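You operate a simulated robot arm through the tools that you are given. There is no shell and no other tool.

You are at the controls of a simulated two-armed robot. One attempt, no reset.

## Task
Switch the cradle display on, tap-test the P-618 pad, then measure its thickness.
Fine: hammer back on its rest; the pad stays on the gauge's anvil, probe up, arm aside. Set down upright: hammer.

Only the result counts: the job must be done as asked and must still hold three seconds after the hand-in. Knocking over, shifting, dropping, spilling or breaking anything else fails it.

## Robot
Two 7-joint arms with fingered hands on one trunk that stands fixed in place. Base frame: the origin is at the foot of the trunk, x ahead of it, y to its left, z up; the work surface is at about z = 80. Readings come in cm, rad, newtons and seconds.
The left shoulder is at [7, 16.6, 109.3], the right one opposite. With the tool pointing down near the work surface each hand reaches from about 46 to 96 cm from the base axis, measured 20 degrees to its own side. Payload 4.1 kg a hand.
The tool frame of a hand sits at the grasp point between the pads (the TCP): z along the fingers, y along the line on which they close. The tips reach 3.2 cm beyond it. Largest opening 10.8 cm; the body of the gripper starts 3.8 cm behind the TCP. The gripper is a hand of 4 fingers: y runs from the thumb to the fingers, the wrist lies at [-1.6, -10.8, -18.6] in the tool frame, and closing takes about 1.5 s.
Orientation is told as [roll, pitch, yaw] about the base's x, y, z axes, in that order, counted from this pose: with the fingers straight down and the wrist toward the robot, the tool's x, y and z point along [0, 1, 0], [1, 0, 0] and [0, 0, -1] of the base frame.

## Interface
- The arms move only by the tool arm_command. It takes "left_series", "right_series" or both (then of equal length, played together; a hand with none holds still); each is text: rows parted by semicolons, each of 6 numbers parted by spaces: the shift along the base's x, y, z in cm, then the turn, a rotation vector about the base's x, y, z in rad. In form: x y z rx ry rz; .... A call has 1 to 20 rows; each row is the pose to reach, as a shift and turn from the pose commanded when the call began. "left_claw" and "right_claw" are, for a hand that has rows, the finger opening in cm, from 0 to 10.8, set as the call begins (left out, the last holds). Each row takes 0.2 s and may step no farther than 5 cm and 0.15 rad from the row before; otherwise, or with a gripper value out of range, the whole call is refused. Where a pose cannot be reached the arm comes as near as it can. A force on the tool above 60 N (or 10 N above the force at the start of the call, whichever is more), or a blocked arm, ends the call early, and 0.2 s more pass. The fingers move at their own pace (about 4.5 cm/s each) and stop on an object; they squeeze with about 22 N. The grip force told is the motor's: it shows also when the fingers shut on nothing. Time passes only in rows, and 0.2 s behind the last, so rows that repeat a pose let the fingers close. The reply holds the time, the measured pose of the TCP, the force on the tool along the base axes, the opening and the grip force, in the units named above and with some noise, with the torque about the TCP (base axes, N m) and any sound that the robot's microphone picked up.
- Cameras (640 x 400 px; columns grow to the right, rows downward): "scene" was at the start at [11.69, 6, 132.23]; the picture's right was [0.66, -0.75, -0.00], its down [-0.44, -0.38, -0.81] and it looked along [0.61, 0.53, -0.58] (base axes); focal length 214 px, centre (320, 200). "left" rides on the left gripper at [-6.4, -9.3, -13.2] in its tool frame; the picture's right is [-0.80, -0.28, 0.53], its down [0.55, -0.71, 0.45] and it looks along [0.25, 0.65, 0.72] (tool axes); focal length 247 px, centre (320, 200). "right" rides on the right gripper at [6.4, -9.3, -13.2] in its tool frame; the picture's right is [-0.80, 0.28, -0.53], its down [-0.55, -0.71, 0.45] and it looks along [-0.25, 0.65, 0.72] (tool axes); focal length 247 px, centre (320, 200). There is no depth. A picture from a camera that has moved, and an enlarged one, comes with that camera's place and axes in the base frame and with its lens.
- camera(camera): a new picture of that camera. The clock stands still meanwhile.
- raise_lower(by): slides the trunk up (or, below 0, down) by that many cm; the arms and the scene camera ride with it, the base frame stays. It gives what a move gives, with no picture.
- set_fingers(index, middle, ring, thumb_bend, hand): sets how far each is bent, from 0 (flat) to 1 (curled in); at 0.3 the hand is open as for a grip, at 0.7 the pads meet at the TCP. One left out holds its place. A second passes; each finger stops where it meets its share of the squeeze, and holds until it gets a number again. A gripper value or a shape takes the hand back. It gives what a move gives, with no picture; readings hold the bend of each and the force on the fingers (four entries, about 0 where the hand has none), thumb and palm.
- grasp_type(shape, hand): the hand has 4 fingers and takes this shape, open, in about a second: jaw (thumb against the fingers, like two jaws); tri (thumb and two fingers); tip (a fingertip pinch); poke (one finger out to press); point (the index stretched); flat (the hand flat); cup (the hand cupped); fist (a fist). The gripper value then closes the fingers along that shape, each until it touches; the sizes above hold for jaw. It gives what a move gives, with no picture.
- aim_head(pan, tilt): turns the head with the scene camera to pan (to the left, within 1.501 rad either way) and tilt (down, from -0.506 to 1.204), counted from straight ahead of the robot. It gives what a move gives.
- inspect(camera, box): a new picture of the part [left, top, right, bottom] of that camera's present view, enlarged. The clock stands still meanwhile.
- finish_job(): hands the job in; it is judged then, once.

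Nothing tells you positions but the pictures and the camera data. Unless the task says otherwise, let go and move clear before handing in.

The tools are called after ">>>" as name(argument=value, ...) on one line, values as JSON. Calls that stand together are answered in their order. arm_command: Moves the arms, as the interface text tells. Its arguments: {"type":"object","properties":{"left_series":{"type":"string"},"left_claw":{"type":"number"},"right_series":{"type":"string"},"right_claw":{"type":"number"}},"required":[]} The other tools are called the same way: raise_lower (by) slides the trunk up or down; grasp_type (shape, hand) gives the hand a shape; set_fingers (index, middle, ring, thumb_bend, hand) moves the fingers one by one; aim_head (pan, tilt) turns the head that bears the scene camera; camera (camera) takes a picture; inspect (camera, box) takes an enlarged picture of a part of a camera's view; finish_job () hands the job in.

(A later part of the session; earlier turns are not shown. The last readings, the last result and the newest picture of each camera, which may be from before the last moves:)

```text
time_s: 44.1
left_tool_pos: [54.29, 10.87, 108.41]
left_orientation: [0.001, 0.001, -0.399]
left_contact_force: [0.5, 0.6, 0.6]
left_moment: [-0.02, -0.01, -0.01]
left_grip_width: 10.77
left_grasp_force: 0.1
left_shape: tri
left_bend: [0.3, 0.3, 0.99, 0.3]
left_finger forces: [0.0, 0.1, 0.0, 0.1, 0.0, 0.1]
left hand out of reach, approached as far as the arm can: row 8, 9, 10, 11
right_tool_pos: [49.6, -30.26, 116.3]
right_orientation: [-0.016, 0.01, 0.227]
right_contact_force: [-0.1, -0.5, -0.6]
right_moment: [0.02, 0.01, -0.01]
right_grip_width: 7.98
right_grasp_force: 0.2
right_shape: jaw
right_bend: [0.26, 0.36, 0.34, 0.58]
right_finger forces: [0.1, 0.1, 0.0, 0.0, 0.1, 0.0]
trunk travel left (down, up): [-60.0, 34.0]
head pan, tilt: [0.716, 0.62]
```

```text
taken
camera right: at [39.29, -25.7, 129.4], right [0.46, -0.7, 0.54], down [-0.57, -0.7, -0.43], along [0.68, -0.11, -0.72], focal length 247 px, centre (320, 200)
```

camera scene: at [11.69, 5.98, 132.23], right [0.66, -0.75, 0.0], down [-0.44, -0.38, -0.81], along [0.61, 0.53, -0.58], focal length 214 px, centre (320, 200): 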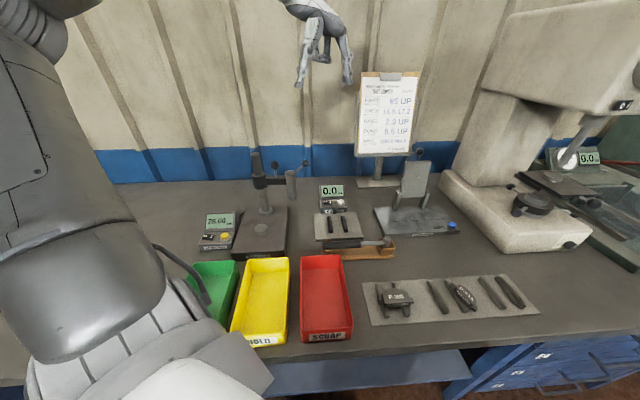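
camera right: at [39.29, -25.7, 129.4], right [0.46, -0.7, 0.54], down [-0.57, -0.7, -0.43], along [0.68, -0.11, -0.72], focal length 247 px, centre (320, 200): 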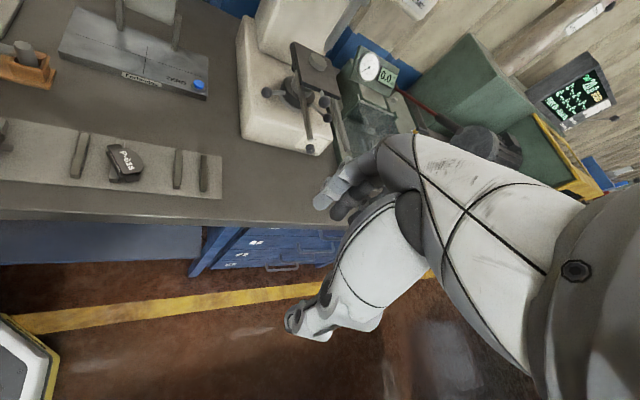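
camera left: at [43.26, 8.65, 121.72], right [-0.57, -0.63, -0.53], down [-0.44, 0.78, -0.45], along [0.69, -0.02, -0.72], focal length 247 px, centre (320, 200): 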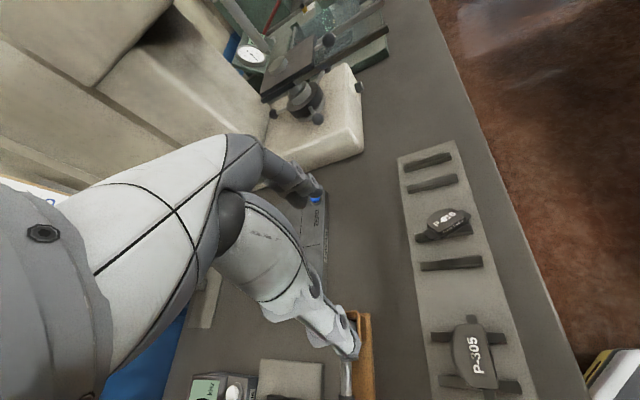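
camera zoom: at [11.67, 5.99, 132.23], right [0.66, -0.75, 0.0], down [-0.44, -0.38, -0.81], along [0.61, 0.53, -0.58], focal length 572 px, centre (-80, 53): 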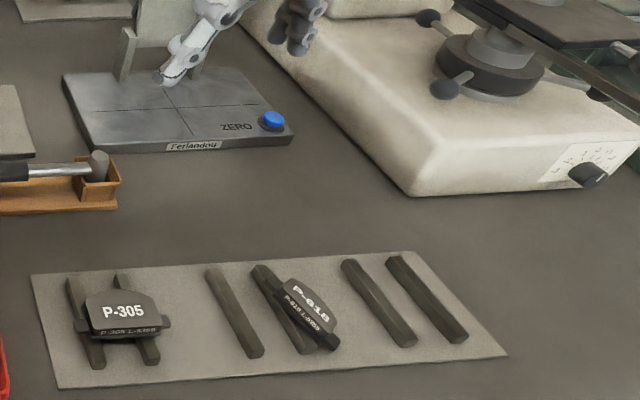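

The left hand can't get there either, so the right hand will regrip with a turn of about −0.4 rad. I'll park the left arm and bring the right hand over in the tri shape.

>>> arm_command(left_series="-0.3 3.6 2.5 0 0 0.03;-0.6 7.2 5 0 0 0.06;-0.9 10.8 7.5 0 0 0.09;-1.2 14.4 10 0 0 0.12;-2 18 12.5 0 0 0.15;-3 21.6 15 0 0 0.2;-4 25.2 17.5 0 0 0.25;-5 28.8 19.5 0 0 0.3;-6 32.4 21.5 0 0 0.35;-7 36.5 22 0 0 0.4;-8 40.5 22 0 0 0.4;-9 44.5 22 0 0 0.4")

>>> grasp_type(shape="tri", hand="right")

>>> arm_command(right_series="0.8 3.5 -1.8 0.002 -0.001 -0.08;1.6 7 -3.6 0.004 -0.003 -0.16;2.4 10.5 -5.4 0.008 -0.005 -0.24;3.2 14 -7.2 0.012 -0.007 -0.32;4 17.5 -9 0.015 -0.01 -0.4;4.8 21 -10.8 0.015 -0.01 -0.48;5.6 24.5 -12.6 0.015 -0.01 -0.56;6.4 28 -14.4 0.015 -0.01 -0.627;6.4 28 -16.5 0.015 -0.01 -0.627")

>>> camera(camera="right")

>>> inspect(camera="scene", box=[400, 180, 540, 330])

```text
time_s: 46.7
left_tool_pos: [45.56, 55.97, 129.95]
left_orientation: [0.001, 0.002, 0.001]
left_contact_force: [0.3, -0.1, 0.0]
left_moment: [0.0, 0.05, 0.01]
left_grip_width: 10.81
left_grasp_force: 0.0
left_shape: tri
left_bend: [0.3, 0.3, 0.99, 0.3]
left_finger forces: [0.0, 0.0, 0.0, 0.0, 0.0, 0.0]
right_tool_pos: [49.78, -30.09, 116.36]
right_orientation: [-0.018, 0.011, 0.227]
right_contact_force: [0.5, -0.1, 0.0]
right_moment: [-0.01, 0.01, 0.01]
right_grip_width: 7.97
right_grasp_force: 0.0
right_shape: jaw
right_bend: [0.26, 0.36, 0.34, 0.58]
right_finger forces: [0.1, 0.0, 0.1, 0.1, 0.0, 0.0]
trunk travel left (down, up): [-60.0, 34.0]
head pan, tilt: [0.716, 0.62]
```

```text
time_s: 47.6
left_tool_pos: [45.5, 55.76, 129.94]
left_orientation: [0.0, 0.001, 0.002]
left_contact_force: [-1.1, 0.2, -0.4]
left_moment: [-0.02, 0.0, 0.01]
left_grip_width: 10.77
left_grasp_force: 0.1
left_shape: tri
left_bend: [0.3, 0.3, 0.99, 0.3]
left_finger forces: [0.2, 0.0, 0.0, 0.0, 0.1, 0.0]
right_tool_pos: [49.78, -30.4, 116.25]
right_orientation: [-0.016, 0.01, 0.227]
right_contact_force: [-0.3, 0.3, 0.0]
right_moment: [0.01, -0.04, 0.03]
right_grip_width: 10.77
right_grasp_force: 0.1
right_shape: tri
right_bend: [0.3, 0.3, 0.99, 0.3]
right_finger forces: [0.0, 0.0, 0.1, 0.0, 0.0, 0.0]
trunk travel left (down, up): [-60.0, 34.0]
head pan, tilt: [0.716, 0.62]
```

```text
time_s: 49.6
left_tool_pos: [45.49, 55.67, 130.17]
left_orientation: [-0.001, 0.002, 0.001]
left_contact_force: [-0.1, -0.8, 0.5]
left_moment: [0.01, 0.04, 0.03]
left_grip_width: 10.78
left_grasp_force: 0.0
left_shape: tri
left_bend: [0.3, 0.3, 0.99, 0.3]
left_finger forces: [0.0, 0.0, 0.0, 0.0, 0.0, 0.0]
right_tool_pos: [56.03, -2.34, 99.7]
right_orientation: [0.001, 0.002, -0.403]
right_contact_force: [-0.8, -0.9, 0.0]
right_moment: [0.0, 0.0, 0.0]
right_grip_width: 10.76
right_grasp_force: 0.1
right_shape: tri
right_bend: [0.3, 0.3, 0.99, 0.3]
right_finger forces: [0.0, 0.0, 0.0, 0.0, 0.0, 0.0]
trunk travel left (down, up): [-60.0, 34.0]
head pan, tilt: [0.716, 0.62]
```

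```text
taken
camera right: at [50.15, 7.39, 112.86], right [-0.05, -0.85, 0.53], down [-0.86, -0.23, -0.45], along [0.5, -0.48, -0.72], focal length 247 px, centre (320, 200)
```

right: 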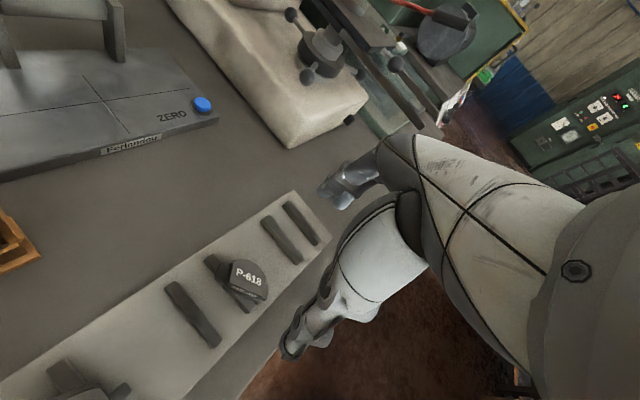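

```text
2.67 times, centred on (470, 255) of scene
camera zoom: at [11.72, 5.85, 132.24], right [0.66, -0.75, 0.0], down [-0.44, -0.38, -0.81], along [0.61, 0.54, -0.58], focal length 572 px, centre (-80, 53)
```

zoom: 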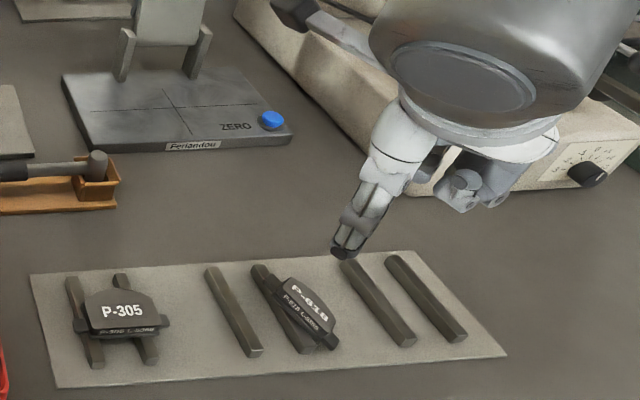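

The right hand reaches this turn. I'll zoom in on the pad to get its exact pose.

>>> inspect(camera="right", box=[190, 235, 290, 345])

>>> inspect(camera="right", box=[270, 120, 450, 370])

```text
3.64 times, centred on (240, 290) of right
camera zoom: at [50.15, 7.39, 112.86], right [-0.05, -0.85, 0.53], down [-0.86, -0.23, -0.45], along [0.5, -0.48, -0.72], focal length 898 px, centre (611, -127)
```

zoom: 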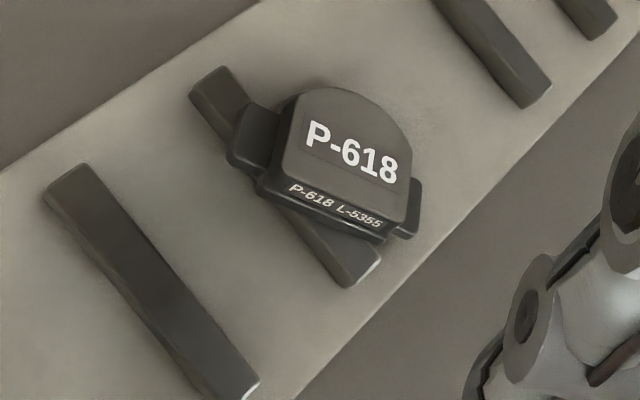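

```text
1.60 times, centred on (360, 245) of right
camera zoom: at [50.15, 7.39, 112.86], right [-0.05, -0.85, 0.53], down [-0.86, -0.23, -0.45], along [0.5, -0.48, -0.72], focal length 395 px, centre (256, 128)
```

zoom: 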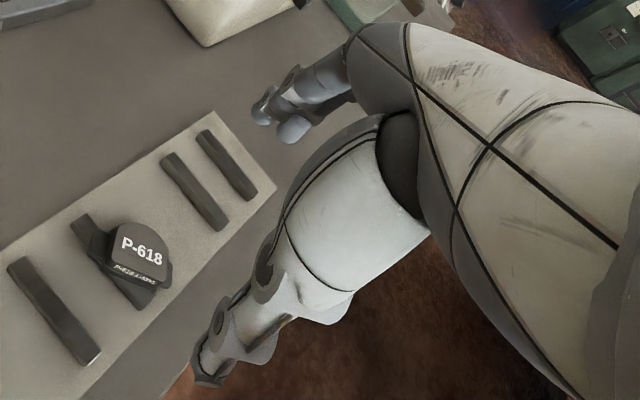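

The pad's centre is near (57.6, −2.0), tilted about 20°, with its arched side to the right. A single-finger pinch on the arch apex should avoid the twist that made it slip, so I'll check the tip shape.

>>> grasp_type(shape="tip", hand="right")

>>> inspect(camera="right", box=[270, 120, 450, 370])

>>> inspect(camera="scene", box=[440, 180, 540, 330])

```text
time_s: 50.5
left_tool_pos: [45.48, 55.7, 130.16]
left_orientation: [0.0, -0.001, 0.002]
left_contact_force: [-0.7, 0.3, 0.0]
left_moment: [0.01, 0.0, 0.05]
left_grip_width: 10.79
left_grasp_force: 0.1
left_shape: tri
left_bend: [0.3, 0.3, 0.99, 0.3]
left_finger forces: [0.0, 0.0, 0.0, 0.0, 0.0, 0.1]
right_tool_pos: [56.08, -2.18, 99.73]
right_orientation: [-0.001, 0.003, -0.402]
right_contact_force: [0.6, 0.3, -0.2]
right_moment: [0.01, -0.04, 0.03]
right_grip_width: 10.79
right_grasp_force: 0.0
right_shape: tip
right_bend: [0.3, 0.98, 0.99, 0.3]
right_finger forces: [0.0, 0.0, 0.0, 0.0, 0.0, 0.1]
trunk travel left (down, up): [-60.0, 34.0]
head pan, tilt: [0.716, 0.62]
```

```text
1.60 times, centred on (360, 245) of right
camera zoom: at [50.11, 7.5, 112.89], right [-0.05, -0.84, 0.53], down [-0.86, -0.23, -0.45], along [0.5, -0.48, -0.72], focal length 395 px, centre (256, 128)
```

zoom: 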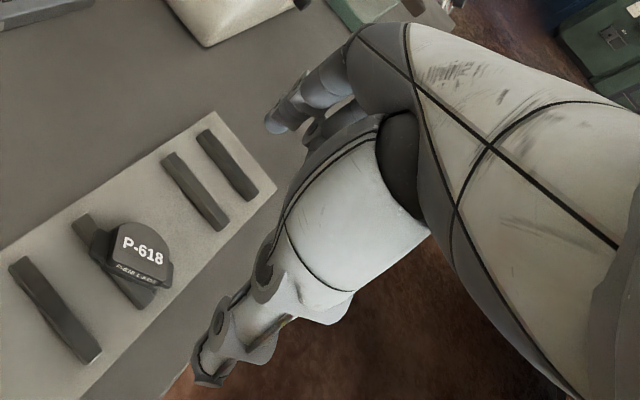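

```text
2.67 times, centred on (490, 255) of scene
camera zoom: at [11.7, 6.01, 132.23], right [0.66, -0.75, 0.0], down [-0.44, -0.38, -0.81], along [0.61, 0.53, -0.58], focal length 572 px, centre (-133, 53)
```

zoom: 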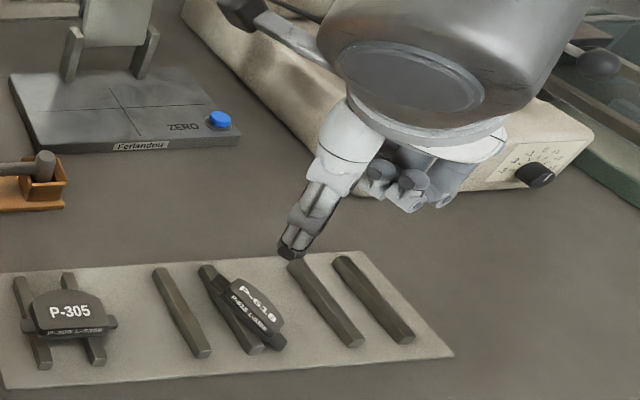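

The tip shape opposes index and thumb cleanly, with the other fingers tucked away. I'll tilt the hand to match the pad's lean and come close above it.

>>> arm_command(right_series="1 0 -2.5 0.025 0.08 0.03;2 -0.1 -5 0.05 0.16 0.06;3 -0.2 -7.5 0.075 0.24 0.09;4 -0.3 -9.7 0.096 0.315 0.1;4 -0.3 -9.7 0.096 0.315 0.1;4 -0.3 -9.7 0.096 0.315 0.1", right_claw=8)

>>> camera(camera="right")

>>> inspect(camera="scene", box=[430, 220, 530, 330])

```text
time_s: 51.9
left_tool_pos: [45.61, 55.71, 129.99]
left_orientation: [0.0, 0.003, 0.001]
left_contact_force: [-0.3, -0.5, -0.2]
left_moment: [0.03, 0.03, -0.02]
left_grip_width: 10.79
left_grasp_force: 0.1
left_shape: tri
left_bend: [0.3, 0.3, 0.99, 0.3]
left_finger forces: [0.0, 0.0, 0.0, 0.0, 0.0, 0.0]
right_tool_pos: [60.27, -2.59, 90.12]
right_orientation: [-0.02, 0.333, -0.301]
right_contact_force: [0.6, -0.9, 0.3]
right_moment: [0.06, -0.01, -0.04]
right_grip_width: 8.03
right_grasp_force: 0.0
right_shape: tip
right_bend: [0.27, 0.98, 0.99, 0.58]
right_finger forces: [0.0, 0.0, 0.0, 0.1, 0.0, 0.0]
trunk travel left (down, up): [-60.0, 34.0]
head pan, tilt: [0.716, 0.62]
```

```text
taken
camera right: at [57.89, 5.31, 105.46], right [0.19, -0.88, 0.43], down [-0.94, -0.29, -0.18], along [0.29, -0.36, -0.89], focal length 247 px, centre (320, 200)
```

right: 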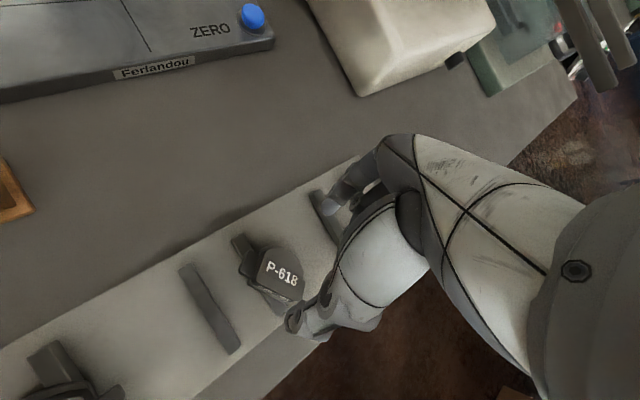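

```text
3.64 times, centred on (480, 275) of scene
camera zoom: at [11.73, 5.99, 132.22], right [0.66, -0.75, 0.0], down [-0.44, -0.38, -0.81], along [0.61, 0.53, -0.58], focal length 780 px, centre (-262, -73)
```

zoom: 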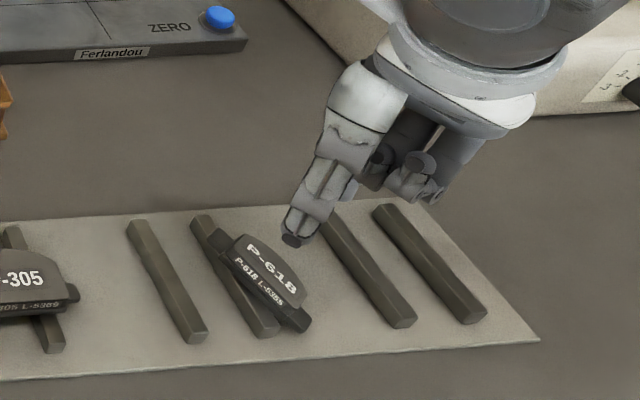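

>>> inspect(camera="right", box=[220, 170, 380, 350])

```text
2.22 times, centred on (300, 260) of right
camera zoom: at [57.89, 5.31, 105.46], right [0.19, -0.88, 0.43], down [-0.94, -0.29, -0.18], along [0.29, -0.36, -0.89], focal length 549 px, centre (364, 67)
```

zoom: 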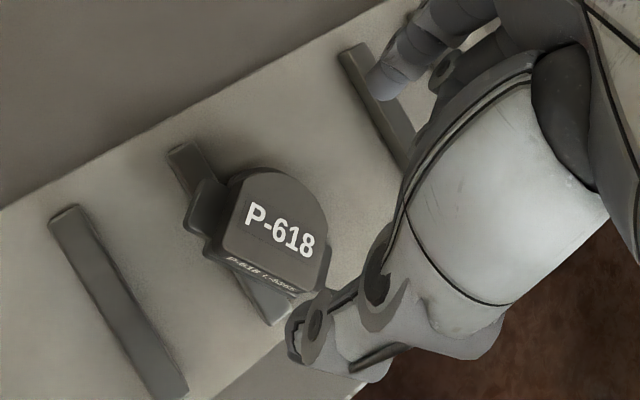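

The hand is aligned with the pad to within a few degrees. I'll advance along the tilted approach in steps, then check.

>>> arm_command(right_series="-0.64 0.16 -1.9 0 0 0;-1.27 0.31 -3.78 0 0 0;-1.75 0.43 -5.2 0 0 0;-1.9 0.47 -5.65 0 0 0;-1.9 0.47 -5.65 0 0 0")

>>> inspect(camera="right", box=[220, 170, 380, 350])

>>> inspect(camera="scene", box=[430, 240, 510, 330])

```text
time_s: 53.1
left_tool_pos: [45.01, 55.89, 130.38]
left_orientation: [0.001, -0.004, 0.001]
left_contact_force: [0.3, 0.1, -0.7]
left_moment: [0.05, 0.01, 0.0]
left_grip_width: 10.77
left_grasp_force: 0.0
left_shape: tri
left_bend: [0.3, 0.3, 0.99, 0.3]
left_finger forces: [0.1, 0.0, 0.0, 0.0, 0.0, 0.0]
right_tool_pos: [58.26, -1.89, 85.09]
right_orientation: [-0.012, 0.322, -0.301]
right_contact_force: [9.0, 0.7, 49.7]
right_moment: [-0.54, -2.45, 0.14]
right_grip_width: 7.75
right_grasp_force: 0.0
right_shape: tip
right_bend: [0.25, 0.98, 0.99, 0.58]
right_finger forces: [50.7, 0.0, 0.0, 0.0, 0.1, 0.1]
trunk travel left (down, up): [-60.0, 34.0]
head pan, tilt: [0.716, 0.62]
```

```text
2.22 times, centred on (300, 260) of right
camera zoom: at [55.68, 5.91, 100.36], right [0.19, -0.89, 0.43], down [-0.94, -0.29, -0.2], along [0.3, -0.36, -0.88], focal length 549 px, centre (364, 67)
```

zoom: 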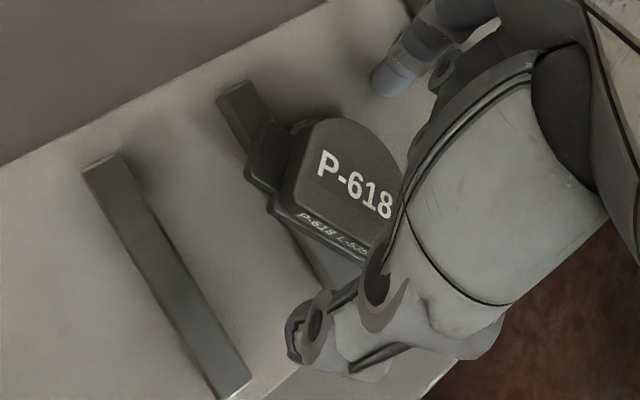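

```text
4.44 times, centred on (470, 285) of scene
camera zoom: at [11.22, 6.04, 132.34], right [0.66, -0.75, 0.0], down [-0.43, -0.38, -0.82], along [0.62, 0.53, -0.58], focal length 953 px, centre (-347, -178)
```

zoom: 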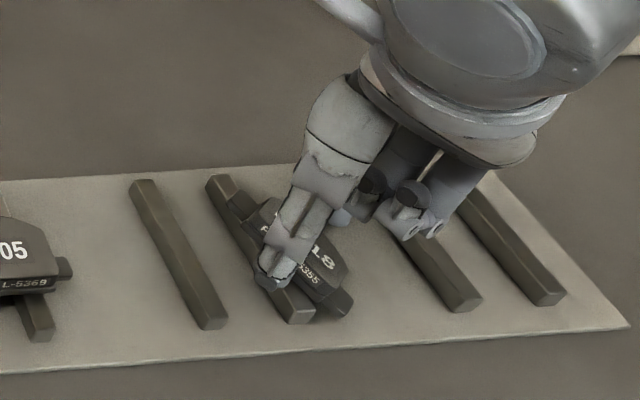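

The index tip touched the board because of the tilt and wide opening. I'll back off a little, narrow the opening, then settle lower again.

>>> arm_command(right_series="0.5 -0.12 1.5 0 0 0;0.5 -0.12 1.5 0 0 0;0.5 -0.12 1.5 0 0 0;0.5 -0.12 1.5 0 0 0;0.5 -0.12 1.5 0 0 0", right_claw=6)

>>> inspect(camera="right", box=[220, 170, 380, 350])

>>> inspect(camera="scene", box=[430, 240, 510, 330])

```text
time_s: 54.3
left_tool_pos: [45.49, 55.75, 130.15]
left_orientation: [-0.002, 0.0, 0.002]
left_contact_force: [0.3, -0.3, 0.0]
left_moment: [-0.01, -0.01, 0.05]
left_grip_width: 10.77
left_grasp_force: 0.1
left_shape: tri
left_bend: [0.3, 0.3, 0.99, 0.3]
left_finger forces: [0.0, 0.0, 0.1, 0.0, 0.0, 0.0]
right_tool_pos: [58.64, -2.11, 85.85]
right_orientation: [-0.019, 0.331, -0.305]
right_contact_force: [-0.2, -0.3, 0.9]
right_moment: [0.0, 0.04, 0.0]
right_grip_width: 6.0
right_grasp_force: 0.0
right_shape: tip
right_bend: [0.31, 0.98, 0.99, 0.68]
right_finger forces: [0.0, 0.1, 0.0, 0.0, 0.1, 0.0]
trunk travel left (down, up): [-60.0, 34.0]
head pan, tilt: [0.716, 0.62]
```

```text
2.22 times, centred on (300, 260) of right
camera zoom: at [56.37, 5.81, 101.22], right [0.19, -0.88, 0.43], down [-0.94, -0.29, -0.18], along [0.29, -0.37, -0.89], focal length 549 px, centre (364, 67)
```

zoom: 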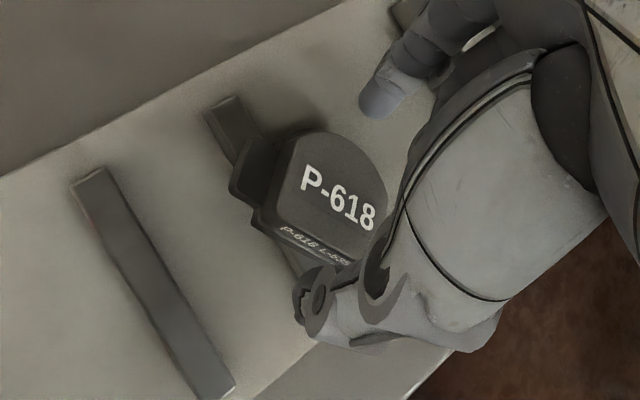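

```text
4.44 times, centred on (470, 285) of scene
camera zoom: at [11.67, 6.0, 132.23], right [0.66, -0.75, 0.0], down [-0.44, -0.38, -0.81], along [0.61, 0.53, -0.58], focal length 953 px, centre (-347, -178)
```

zoom: 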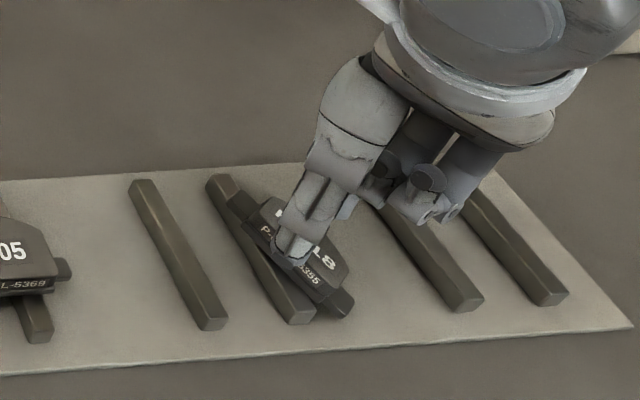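

Thumb and index now straddle the pad's front face and arch. I'll settle 0.9 cm deeper and close.

>>> arm_command(right_series="-0.15 0.04 -0.45 0 0 0;-0.29 0.07 -0.85 0 0 0;-0.29 0.07 -0.85 0 0 0")

>>> arm_command(right_series="0 0 0 0 0 0;0 0 0 0 0 0;0 0 0 0 0 0;0 0 0 0 0 0;0 0 0 0 0 0;0 0 0 0 0 0", right_claw=2.5)

>>> inspect(camera="right", box=[220, 170, 380, 350])

>>> inspect(camera="scene", box=[430, 240, 510, 330])

```text
time_s: 55.1
left_tool_pos: [45.44, 55.77, 130.17]
left_orientation: [-0.001, 0.0, 0.001]
left_contact_force: [-0.5, -0.3, 0.2]
left_moment: [-0.01, 0.01, -0.02]
left_grip_width: 10.79
left_grasp_force: 0.0
left_shape: tri
left_bend: [0.3, 0.3, 0.99, 0.3]
left_finger forces: [0.0, 0.0, 0.1, 0.0, 0.0, 0.1]
right_tool_pos: [58.58, -2.1, 85.27]
right_orientation: [-0.019, 0.331, -0.303]
right_contact_force: [-0.4, -0.6, -0.2]
right_moment: [-0.02, 0.01, 0.05]
right_grip_width: 6.03
right_grasp_force: 0.1
right_shape: tip
right_bend: [0.31, 0.98, 0.99, 0.68]
right_finger forces: [0.1, 0.1, 0.1, 0.0, 0.1, 0.1]
trunk travel left (down, up): [-60.0, 34.0]
head pan, tilt: [0.716, 0.62]
```

```text
time_s: 56.5
left_tool_pos: [45.51, 55.69, 130.14]
left_orientation: [0.001, -0.002, 0.002]
left_contact_force: [0.1, -0.3, 0.6]
left_moment: [-0.02, 0.02, -0.02]
left_grip_width: 10.76
left_grasp_force: 0.1
left_shape: tri
left_bend: [0.3, 0.3, 0.99, 0.3]
left_finger forces: [0.0, 0.1, 0.1, 0.1, 0.0, 0.0]
right_tool_pos: [58.57, -2.14, 85.24]
right_orientation: [-0.02, 0.328, -0.304]
right_contact_force: [3.3, -1.8, 7.5]
right_moment: [-0.12, -0.16, 0.01]
right_grip_width: 3.61
right_grasp_force: 22.1
right_shape: tip
right_bend: [0.73, 1.0, 1.0, 0.74]
right_finger forces: [21.0, 0.1, 0.0, 0.0, 20.5, 0.0]
trunk travel left (down, up): [-60.0, 34.0]
head pan, tilt: [0.716, 0.62]
```

```text
2.22 times, centred on (300, 260) of right
camera zoom: at [56.17, 5.77, 100.49], right [0.19, -0.88, 0.43], down [-0.94, -0.29, -0.19], along [0.29, -0.36, -0.89], focal length 549 px, centre (364, 67)
```

zoom: 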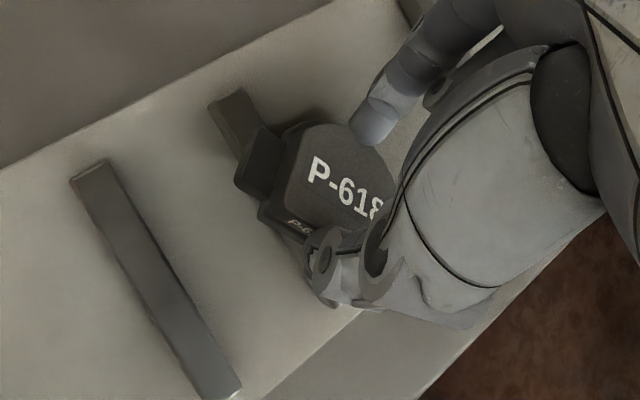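

```text
4.44 times, centred on (470, 285) of scene
camera zoom: at [11.65, 5.98, 132.24], right [0.66, -0.75, 0.0], down [-0.44, -0.38, -0.81], along [0.61, 0.53, -0.58], focal length 953 px, centre (-347, -178)
```

zoom: 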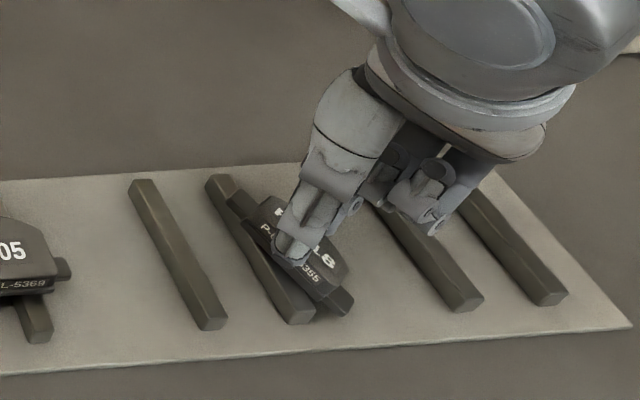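

The pads hold with 21 N, but only the top of the pad is engaged. I'll open slightly, go 0.6 cm deeper, and close again for a safer grip.

>>> arm_command(right_series="0 0 0 0 0 0;0 0 0 0 0 0;-0.1 0.03 -0.3 0 0 0;-0.22 0.05 -0.75 0 0 0;-0.22 0.05 -0.75 0 0 0", right_claw=5.5)

>>> arm_command(right_series="0 0 0 0 0 0;0 0 0 0 0 0;0 0 0 0 0 0;0 0 0 0 0 0;0 0 0 0 0 0;0 0 0 0 0 0", right_claw=2.5)

>>> inspect(camera="right", box=[220, 170, 380, 350])

>>> inspect(camera="scene", box=[430, 240, 510, 330])

```text
time_s: 57.7
left_tool_pos: [45.27, 55.68, 130.22]
left_orientation: [-0.001, -0.001, 0.002]
left_contact_force: [0.2, -0.6, 0.2]
left_moment: [-0.02, 0.01, 0.01]
left_grip_width: 10.78
left_grasp_force: 0.0
left_shape: tri
left_bend: [0.3, 0.3, 0.99, 0.3]
left_finger forces: [0.0, 0.1, 0.0, 0.1, 0.0, 0.0]
right_tool_pos: [58.2, -2.12, 84.71]
right_orientation: [-0.016, 0.325, -0.304]
right_contact_force: [8.6, -0.7, 25.8]
right_moment: [-0.19, -0.93, 0.02]
right_grip_width: 5.43
right_grasp_force: 0.1
right_shape: tip
right_bend: [0.74, 0.98, 0.99, 0.71]
right_finger forces: [25.1, 0.1, 0.0, 0.0, 0.1, 0.1]
trunk travel left (down, up): [-60.0, 34.0]
head pan, tilt: [0.716, 0.62]
```

```text
time_s: 59.1
left_tool_pos: [45.33, 55.74, 130.23]
left_orientation: [0.0, -0.001, 0.001]
left_contact_force: [0.3, 0.4, 0.2]
left_moment: [-0.02, 0.02, -0.01]
left_grip_width: 10.76
left_grasp_force: 0.0
left_shape: tri
left_bend: [0.3, 0.3, 0.99, 0.3]
left_finger forces: [0.0, 0.0, 0.0, 0.0, 0.0, 0.0]
right_tool_pos: [58.17, -2.11, 84.49]
right_orientation: [-0.019, 0.33, -0.303]
right_contact_force: [0.6, -5.4, 13.5]
right_moment: [-0.15, -0.15, -0.05]
right_grip_width: 4.09
right_grasp_force: 21.4
right_shape: tip
right_bend: [0.74, 1.0, 1.0, 0.74]
right_finger forces: [25.7, 0.0, 0.0, 0.1, 21.1, 0.1]
trunk travel left (down, up): [-60.0, 34.0]
head pan, tilt: [0.716, 0.62]
```

```text
2.22 times, centred on (300, 260) of right
camera zoom: at [55.73, 5.8, 99.73], right [0.19, -0.88, 0.43], down [-0.94, -0.29, -0.19], along [0.29, -0.36, -0.89], focal length 549 px, centre (364, 67)
```

zoom: 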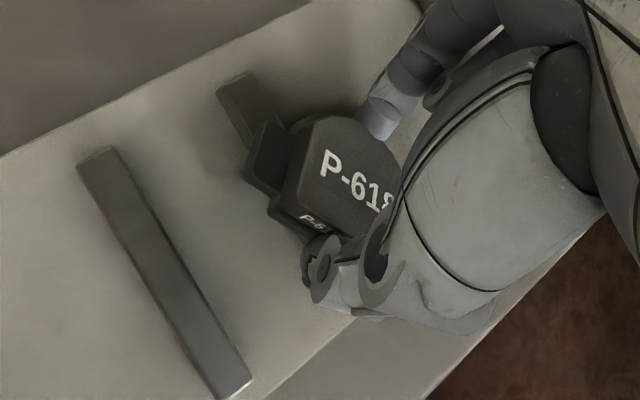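

```text
4.44 times, centred on (470, 285) of scene
camera zoom: at [11.54, 5.94, 132.25], right [0.66, -0.75, 0.0], down [-0.44, -0.38, -0.81], along [0.61, 0.53, -0.58], focal length 953 px, centre (-347, -178)
```

zoom: 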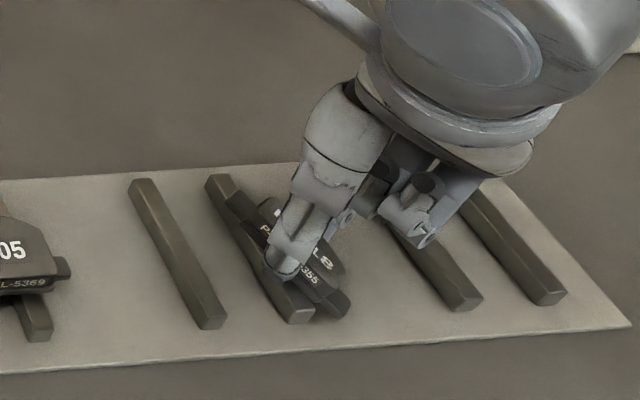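

The grip now spans 4.1 cm with 21 N and is deeper. I'll lift gently and check that the finger forces persist.

>>> arm_command(right_series="0 0 0.4 0 0 0;0 0 0.9 0 0 0;0 0 1.5 0 0 0")

>>> inspect(camera="right", box=[220, 170, 380, 350])

>>> inspect(camera="scene", box=[430, 240, 510, 330])

```text
time_s: 59.9
left_tool_pos: [45.54, 55.8, 129.96]
left_orientation: [0.0, 0.001, 0.002]
left_contact_force: [-0.2, 0.7, 0.3]
left_moment: [0.0, 0.01, -0.05]
left_grip_width: 10.78
left_grasp_force: 0.0
left_shape: tri
left_bend: [0.3, 0.3, 0.99, 0.3]
left_finger forces: [0.1, 0.1, 0.0, 0.0, 0.1, 0.0]
right_tool_pos: [58.22, -1.92, 85.79]
right_orientation: [-0.021, 0.331, -0.302]
right_contact_force: [-0.2, -0.8, -0.9]
right_moment: [-0.01, 0.01, -0.01]
right_grip_width: 3.97
right_grasp_force: 22.4
right_shape: tip
right_bend: [0.74, 1.0, 1.0, 0.74]
right_finger forces: [21.1, 0.1, 0.1, 0.1, 16.2, 0.0]
trunk travel left (down, up): [-60.0, 34.0]
head pan, tilt: [0.716, 0.62]
```

```text
2.22 times, centred on (300, 260) of right
camera zoom: at [55.8, 5.84, 101.11], right [0.19, -0.88, 0.43], down [-0.94, -0.29, -0.18], along [0.29, -0.36, -0.89], focal length 549 px, centre (364, 67)
```

zoom: 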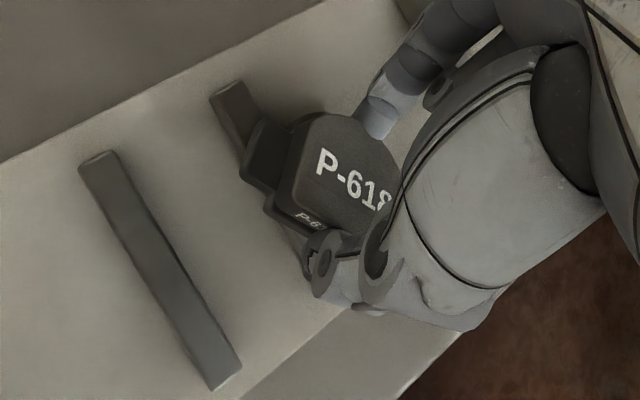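

```text
4.44 times, centred on (470, 285) of scene
camera zoom: at [11.69, 6.0, 132.22], right [0.66, -0.75, 0.0], down [-0.44, -0.38, -0.81], along [0.61, 0.53, -0.58], focal length 953 px, centre (-347, -178)
```

zoom: 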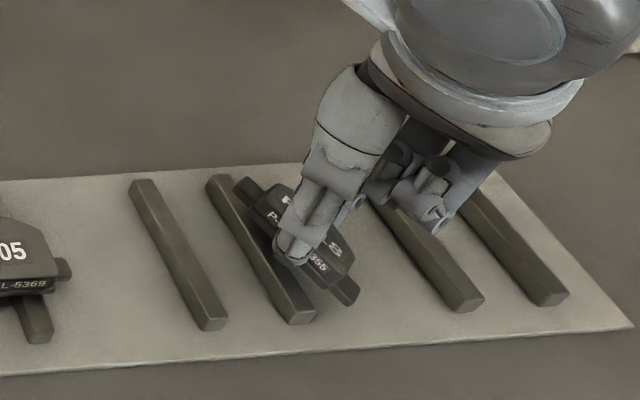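

The pad rises with the hand. I'll lift further and level the hand slowly.

>>> arm_command(right_series="0 0 1.2 0 0 0;0 0 2.4 0 0 0;0 0 3.6 -0.015 -0.05 0;0 0 5 -0.03 -0.1 0;0 0 6.4 -0.046 -0.15 0;0 0 7.8 -0.062 -0.2 0;0 0 9 -0.078 -0.255 0;0 0 10 -0.096 -0.315 0;0 0 10 -0.096 -0.315 0")

>>> inspect(camera="right", box=[220, 170, 380, 350])

>>> inspect(camera="scene", box=[430, 200, 530, 310])

```text
time_s: 61.9
left_tool_pos: [45.53, 55.66, 129.98]
left_orientation: [0.0, 0.001, 0.002]
left_contact_force: [1.2, -0.7, 0.3]
left_moment: [0.02, 0.0, 0.02]
left_grip_width: 10.8
left_grasp_force: 0.0
left_shape: tri
left_bend: [0.3, 0.3, 0.99, 0.3]
left_finger forces: [0.0, 0.1, 0.0, 0.0, 0.1, 0.1]
right_tool_pos: [58.23, -2.14, 95.92]
right_orientation: [-0.017, 0.0, -0.303]
right_contact_force: [-0.3, 0.9, -1.1]
right_moment: [0.02, 0.04, -0.02]
right_grip_width: 3.99
right_grasp_force: 22.3
right_shape: tip
right_bend: [0.74, 1.0, 1.0, 0.74]
right_finger forces: [21.1, 0.0, 0.0, 0.0, 16.4, 0.1]
trunk travel left (down, up): [-60.0, 34.0]
head pan, tilt: [0.716, 0.62]
```

```text
2.22 times, centred on (300, 260) of right
camera zoom: at [51.37, 7.22, 108.89], right [0.04, -0.84, 0.55], down [-0.84, -0.32, -0.44], along [0.54, -0.44, -0.71], focal length 549 px, centre (364, 67)
```

zoom: 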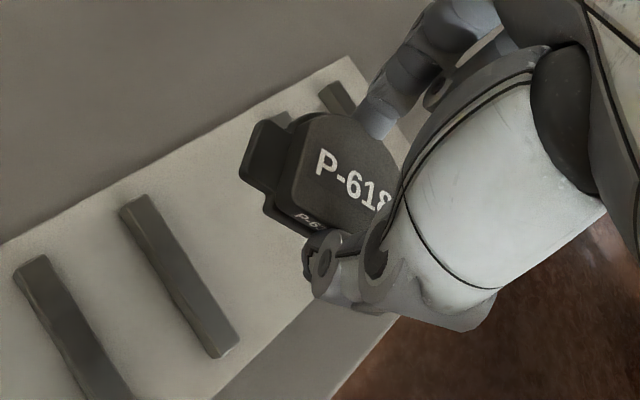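

```text
3.64 times, centred on (480, 255) of scene
camera zoom: at [11.74, 5.98, 132.22], right [0.66, -0.75, 0.0], down [-0.44, -0.38, -0.81], along [0.61, 0.53, -0.58], focal length 780 px, centre (-262, 0)
```

zoom: 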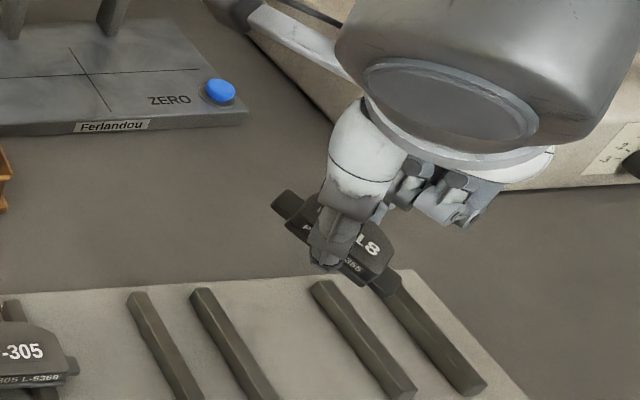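

The pad is held level in the pinch. I'll carry it to above the cradle, turning the hand back to align with the rails.

>>> arm_command(right_series="0 2.5 2 0 0 0.06;0 5.5 4 0 0 0.14;0 8.8 5 0.005 0 0.22;-0.1 12.1 5 0.01 0 0.3;-0.2 15.4 5 0.015 0 0.38;-0.3 18.7 5 0.017 0 0.46;-0.4 22 5 0.017 0 0.54;-0.5 25.3 5 0.017 0 0.62;-0.6 28.6 5 0.017 0 0.7;-0.7 31.9 5 0.017 0 0.78;-0.8 35.2 5 0.017 0 0.86;-0.8 38.2 4 0.017 0 0.94;-0.8 40.1 2.5 0.017 0 1.02;-0.8 40.1 0.5 0.017 0 1.02")

>>> camera(camera="right")

>>> inspect(camera="scene", box=[290, 150, 390, 260])

```text
time_s: 64.9
left_tool_pos: [45.55, 55.68, 130.12]
left_orientation: [0.001, 0.001, 0.002]
left_contact_force: [-1.0, -0.1, 0.2]
left_moment: [0.01, 0.0, 0.01]
left_grip_width: 10.77
left_grasp_force: 0.1
left_shape: tri
left_bend: [0.3, 0.3, 0.99, 0.3]
left_finger forces: [0.1, 0.0, 0.0, 0.1, 0.1, 0.0]
right_tool_pos: [57.17, 38.19, 96.22]
right_orientation: [-0.003, -0.001, 0.718]
right_contact_force: [-0.2, -0.1, -1.2]
right_moment: [-0.03, 0.03, 0.03]
right_grip_width: 3.95
right_grasp_force: 22.1
right_shape: tip
right_bend: [0.74, 1.0, 1.0, 0.74]
right_finger forces: [20.7, 0.0, 0.0, 0.0, 17.0, 0.0]
trunk travel left (down, up): [-60.0, 34.0]
head pan, tilt: [0.716, 0.62]
```

```text
taken
camera right: at [45.96, 36.99, 109.34], right [0.74, -0.41, 0.53], down [-0.17, -0.88, -0.45], along [0.65, 0.24, -0.72], focal length 247 px, centre (320, 200)
```

right: 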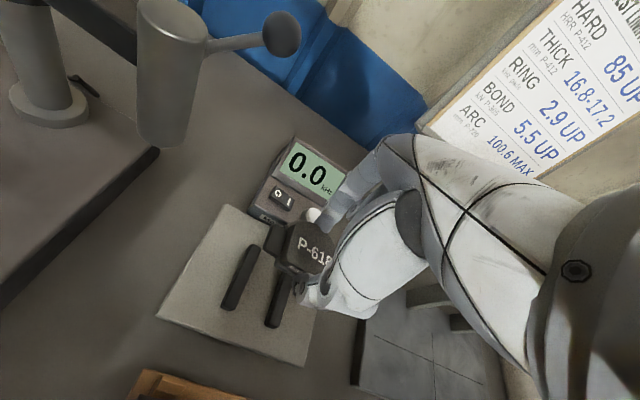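

```text
3.64 times, centred on (340, 205) of scene
camera zoom: at [11.74, 6.0, 132.23], right [0.66, -0.75, 0.0], down [-0.44, -0.38, -0.81], along [0.61, 0.53, -0.58], focal length 780 px, centre (247, 182)
```

zoom: 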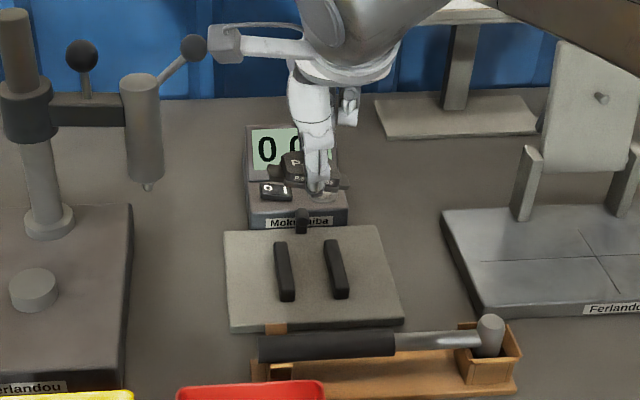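

The pad is over the cradle. I'll descend to just above the rails and compare.

>>> arm_command(right_series="0.1 -0.1 -2 0 0 0;0.2 -0.2 -4 0 0 0;0.2 -0.2 -6 0 0 0;0.2 -0.2 -8 0 0 0;0.2 -0.2 -8 0 0 0")

>>> inspect(camera="right", box=[200, 150, 380, 340])

>>> inspect(camera="scene", box=[300, 170, 370, 250])

>>> inspect(camera="left", box=[320, 100, 600, 300])

```text
time_s: 66.1
left_tool_pos: [45.44, 55.86, 130.09]
left_orientation: [0.001, 0.001, 0.002]
left_contact_force: [-0.8, -0.4, -0.4]
left_moment: [0.0, 0.01, -0.03]
left_grip_width: 10.79
left_grasp_force: 0.0
left_shape: tri
left_bend: [0.3, 0.3, 0.99, 0.3]
left_finger forces: [0.1, 0.0, 0.0, 0.0, 0.0, 0.1]
right_tool_pos: [57.7, 37.95, 88.48]
right_orientation: [-0.001, -0.001, 0.716]
right_contact_force: [-0.2, -0.3, -0.7]
right_moment: [0.0, -0.03, 0.01]
right_grip_width: 3.95
right_grasp_force: 22.0
right_shape: tip
right_bend: [0.74, 1.0, 1.0, 0.74]
right_finger forces: [20.8, 0.0, 0.0, 0.1, 17.2, 0.1]
trunk travel left (down, up): [-60.0, 34.0]
head pan, tilt: [0.716, 0.62]
```

```text
2.11 times, centred on (290, 245) of right
camera zoom: at [46.36, 36.83, 101.46], right [0.74, -0.41, 0.53], down [-0.17, -0.88, -0.45], along [0.66, 0.24, -0.72], focal length 520 px, centre (383, 105)
```

zoom: 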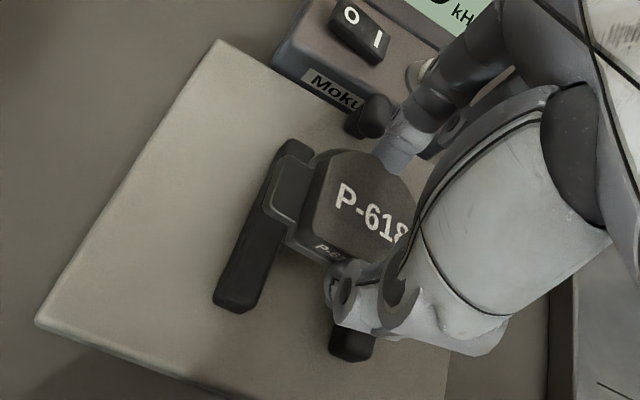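

```text
5.00 times, centred on (335, 210) of scene
camera zoom: at [11.67, 6.01, 132.23], right [0.66, -0.75, 0.0], down [-0.44, -0.38, -0.81], along [0.61, 0.53, -0.58], focal length 1072 px, centre (245, 150)
```

zoom: 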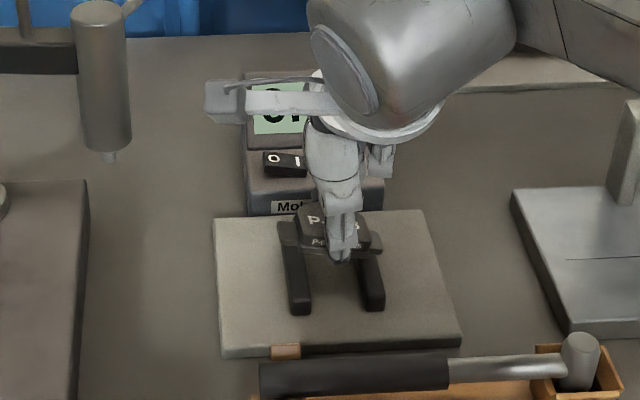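

```text
2.00 times, centred on (460, 200) of left
camera zoom: at [36.28, 49.45, 143.36], right [-0.28, -0.8, -0.53], down [-0.71, 0.55, -0.45], along [0.65, 0.25, -0.72], focal length 494 px, centre (40, 200)
```

zoom: 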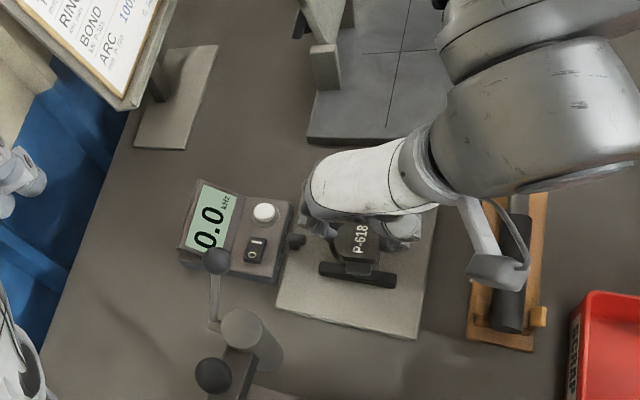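

The pad is square to the rails but slightly toward the microphone. I'll shift it 0.8 cm forward and lower slowly until contact.

>>> arm_command(right_series="-0.35 -0.3 -0.5 0 0 0;-0.6 -0.53 -1.2 0 0 0;-0.6 -0.53 -1.9 0 0 0;-0.6 -0.53 -2.2 0 0 0;-0.6 -0.53 -2.4 0 0 0")

>>> inspect(camera="right", box=[200, 150, 380, 340])

>>> inspect(camera="scene", box=[310, 180, 360, 240])

```text
time_s: 67.3
left_tool_pos: [45.37, 55.78, 130.12]
left_orientation: [0.001, 0.0, 0.001]
left_contact_force: [-1.0, 0.7, 0.9]
left_moment: [0.03, 0.0, -0.01]
left_grip_width: 10.77
left_grasp_force: 0.0
left_shape: tri
left_bend: [0.3, 0.3, 0.99, 0.3]
left_finger forces: [0.0, 0.0, 0.1, 0.0, 0.0, 0.0]
right_tool_pos: [56.99, 37.3, 86.15]
right_orientation: [0.001, -0.004, 0.717]
right_contact_force: [0.3, 2.0, 11.9]
right_moment: [0.14, -0.23, 0.01]
right_grip_width: 3.95
right_grasp_force: 22.4
right_shape: tip
right_bend: [0.74, 1.0, 1.0, 0.74]
right_finger forces: [31.0, 0.0, 0.0, 0.1, 18.1, 0.0]
trunk travel left (down, up): [-60.0, 34.0]
head pan, tilt: [0.716, 0.62]
```

```text
2.11 times, centred on (290, 245) of right
camera zoom: at [45.78, 36.2, 99.26], right [0.74, -0.42, 0.53], down [-0.17, -0.88, -0.45], along [0.66, 0.24, -0.71], focal length 520 px, centre (383, 105)
```

zoom: 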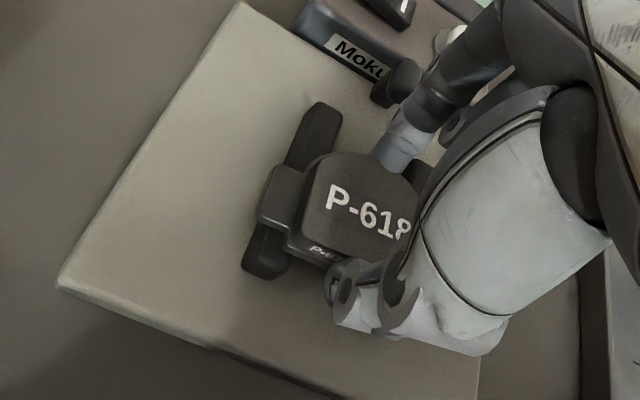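

```text
6.67 times, centred on (335, 210) of scene
camera zoom: at [11.57, 5.96, 132.26], right [0.66, -0.75, 0.0], down [-0.44, -0.38, -0.81], along [0.61, 0.53, -0.58], focal length 1430 px, centre (220, 133)
```

zoom: 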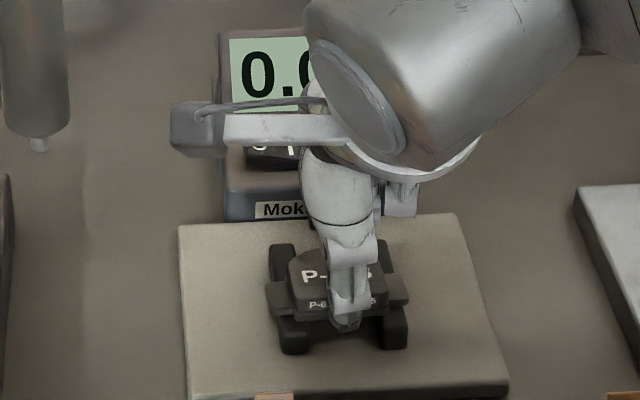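

The pad rests squarely on both rails (12 N contact). I'll open just enough to free it and rise straight up.

>>> arm_command(right_series="0 0 0.1 0 0 0;0 0 0.1 0 0 0;0 0 0.1 0 0 0;0 0 0.1 0 0 0", right_claw=5.4)

>>> inspect(camera="right", box=[200, 150, 380, 340])

```text
time_s: 68.3
left_tool_pos: [45.44, 55.73, 130.04]
left_orientation: [-0.001, 0.001, 0.0]
left_contact_force: [-0.4, 0.3, -0.3]
left_moment: [0.03, 0.0, 0.02]
left_grip_width: 10.75
left_grasp_force: 0.1
left_shape: tri
left_bend: [0.3, 0.3, 0.99, 0.3]
left_finger forces: [0.0, 0.0, 0.0, 0.0, 0.0, 0.0]
right_tool_pos: [57.04, 37.29, 86.03]
right_orientation: [-0.001, -0.001, 0.718]
right_contact_force: [0.4, -0.2, -0.1]
right_moment: [-0.03, 0.0, 0.02]
right_grip_width: 5.35
right_grasp_force: 0.0
right_shape: tip
right_bend: [0.34, 0.98, 0.99, 0.71]
right_finger forces: [0.0, 0.1, 0.0, 0.1, 0.0, 0.0]
trunk travel left (down, up): [-60.0, 34.0]
head pan, tilt: [0.716, 0.62]
```

```text
2.11 times, centred on (290, 245) of right
camera zoom: at [45.81, 36.19, 99.15], right [0.74, -0.42, 0.53], down [-0.17, -0.88, -0.45], along [0.65, 0.24, -0.72], focal length 520 px, centre (383, 105)
```

zoom: 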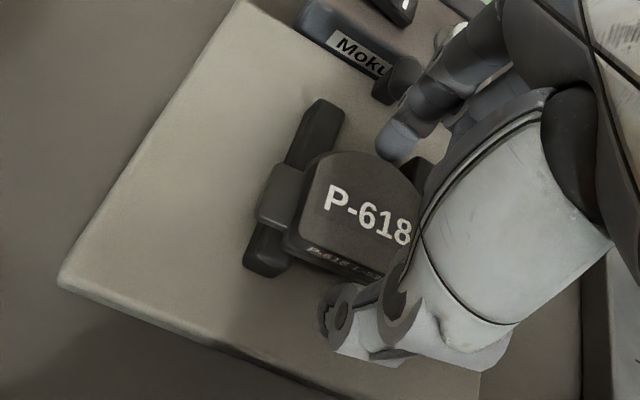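

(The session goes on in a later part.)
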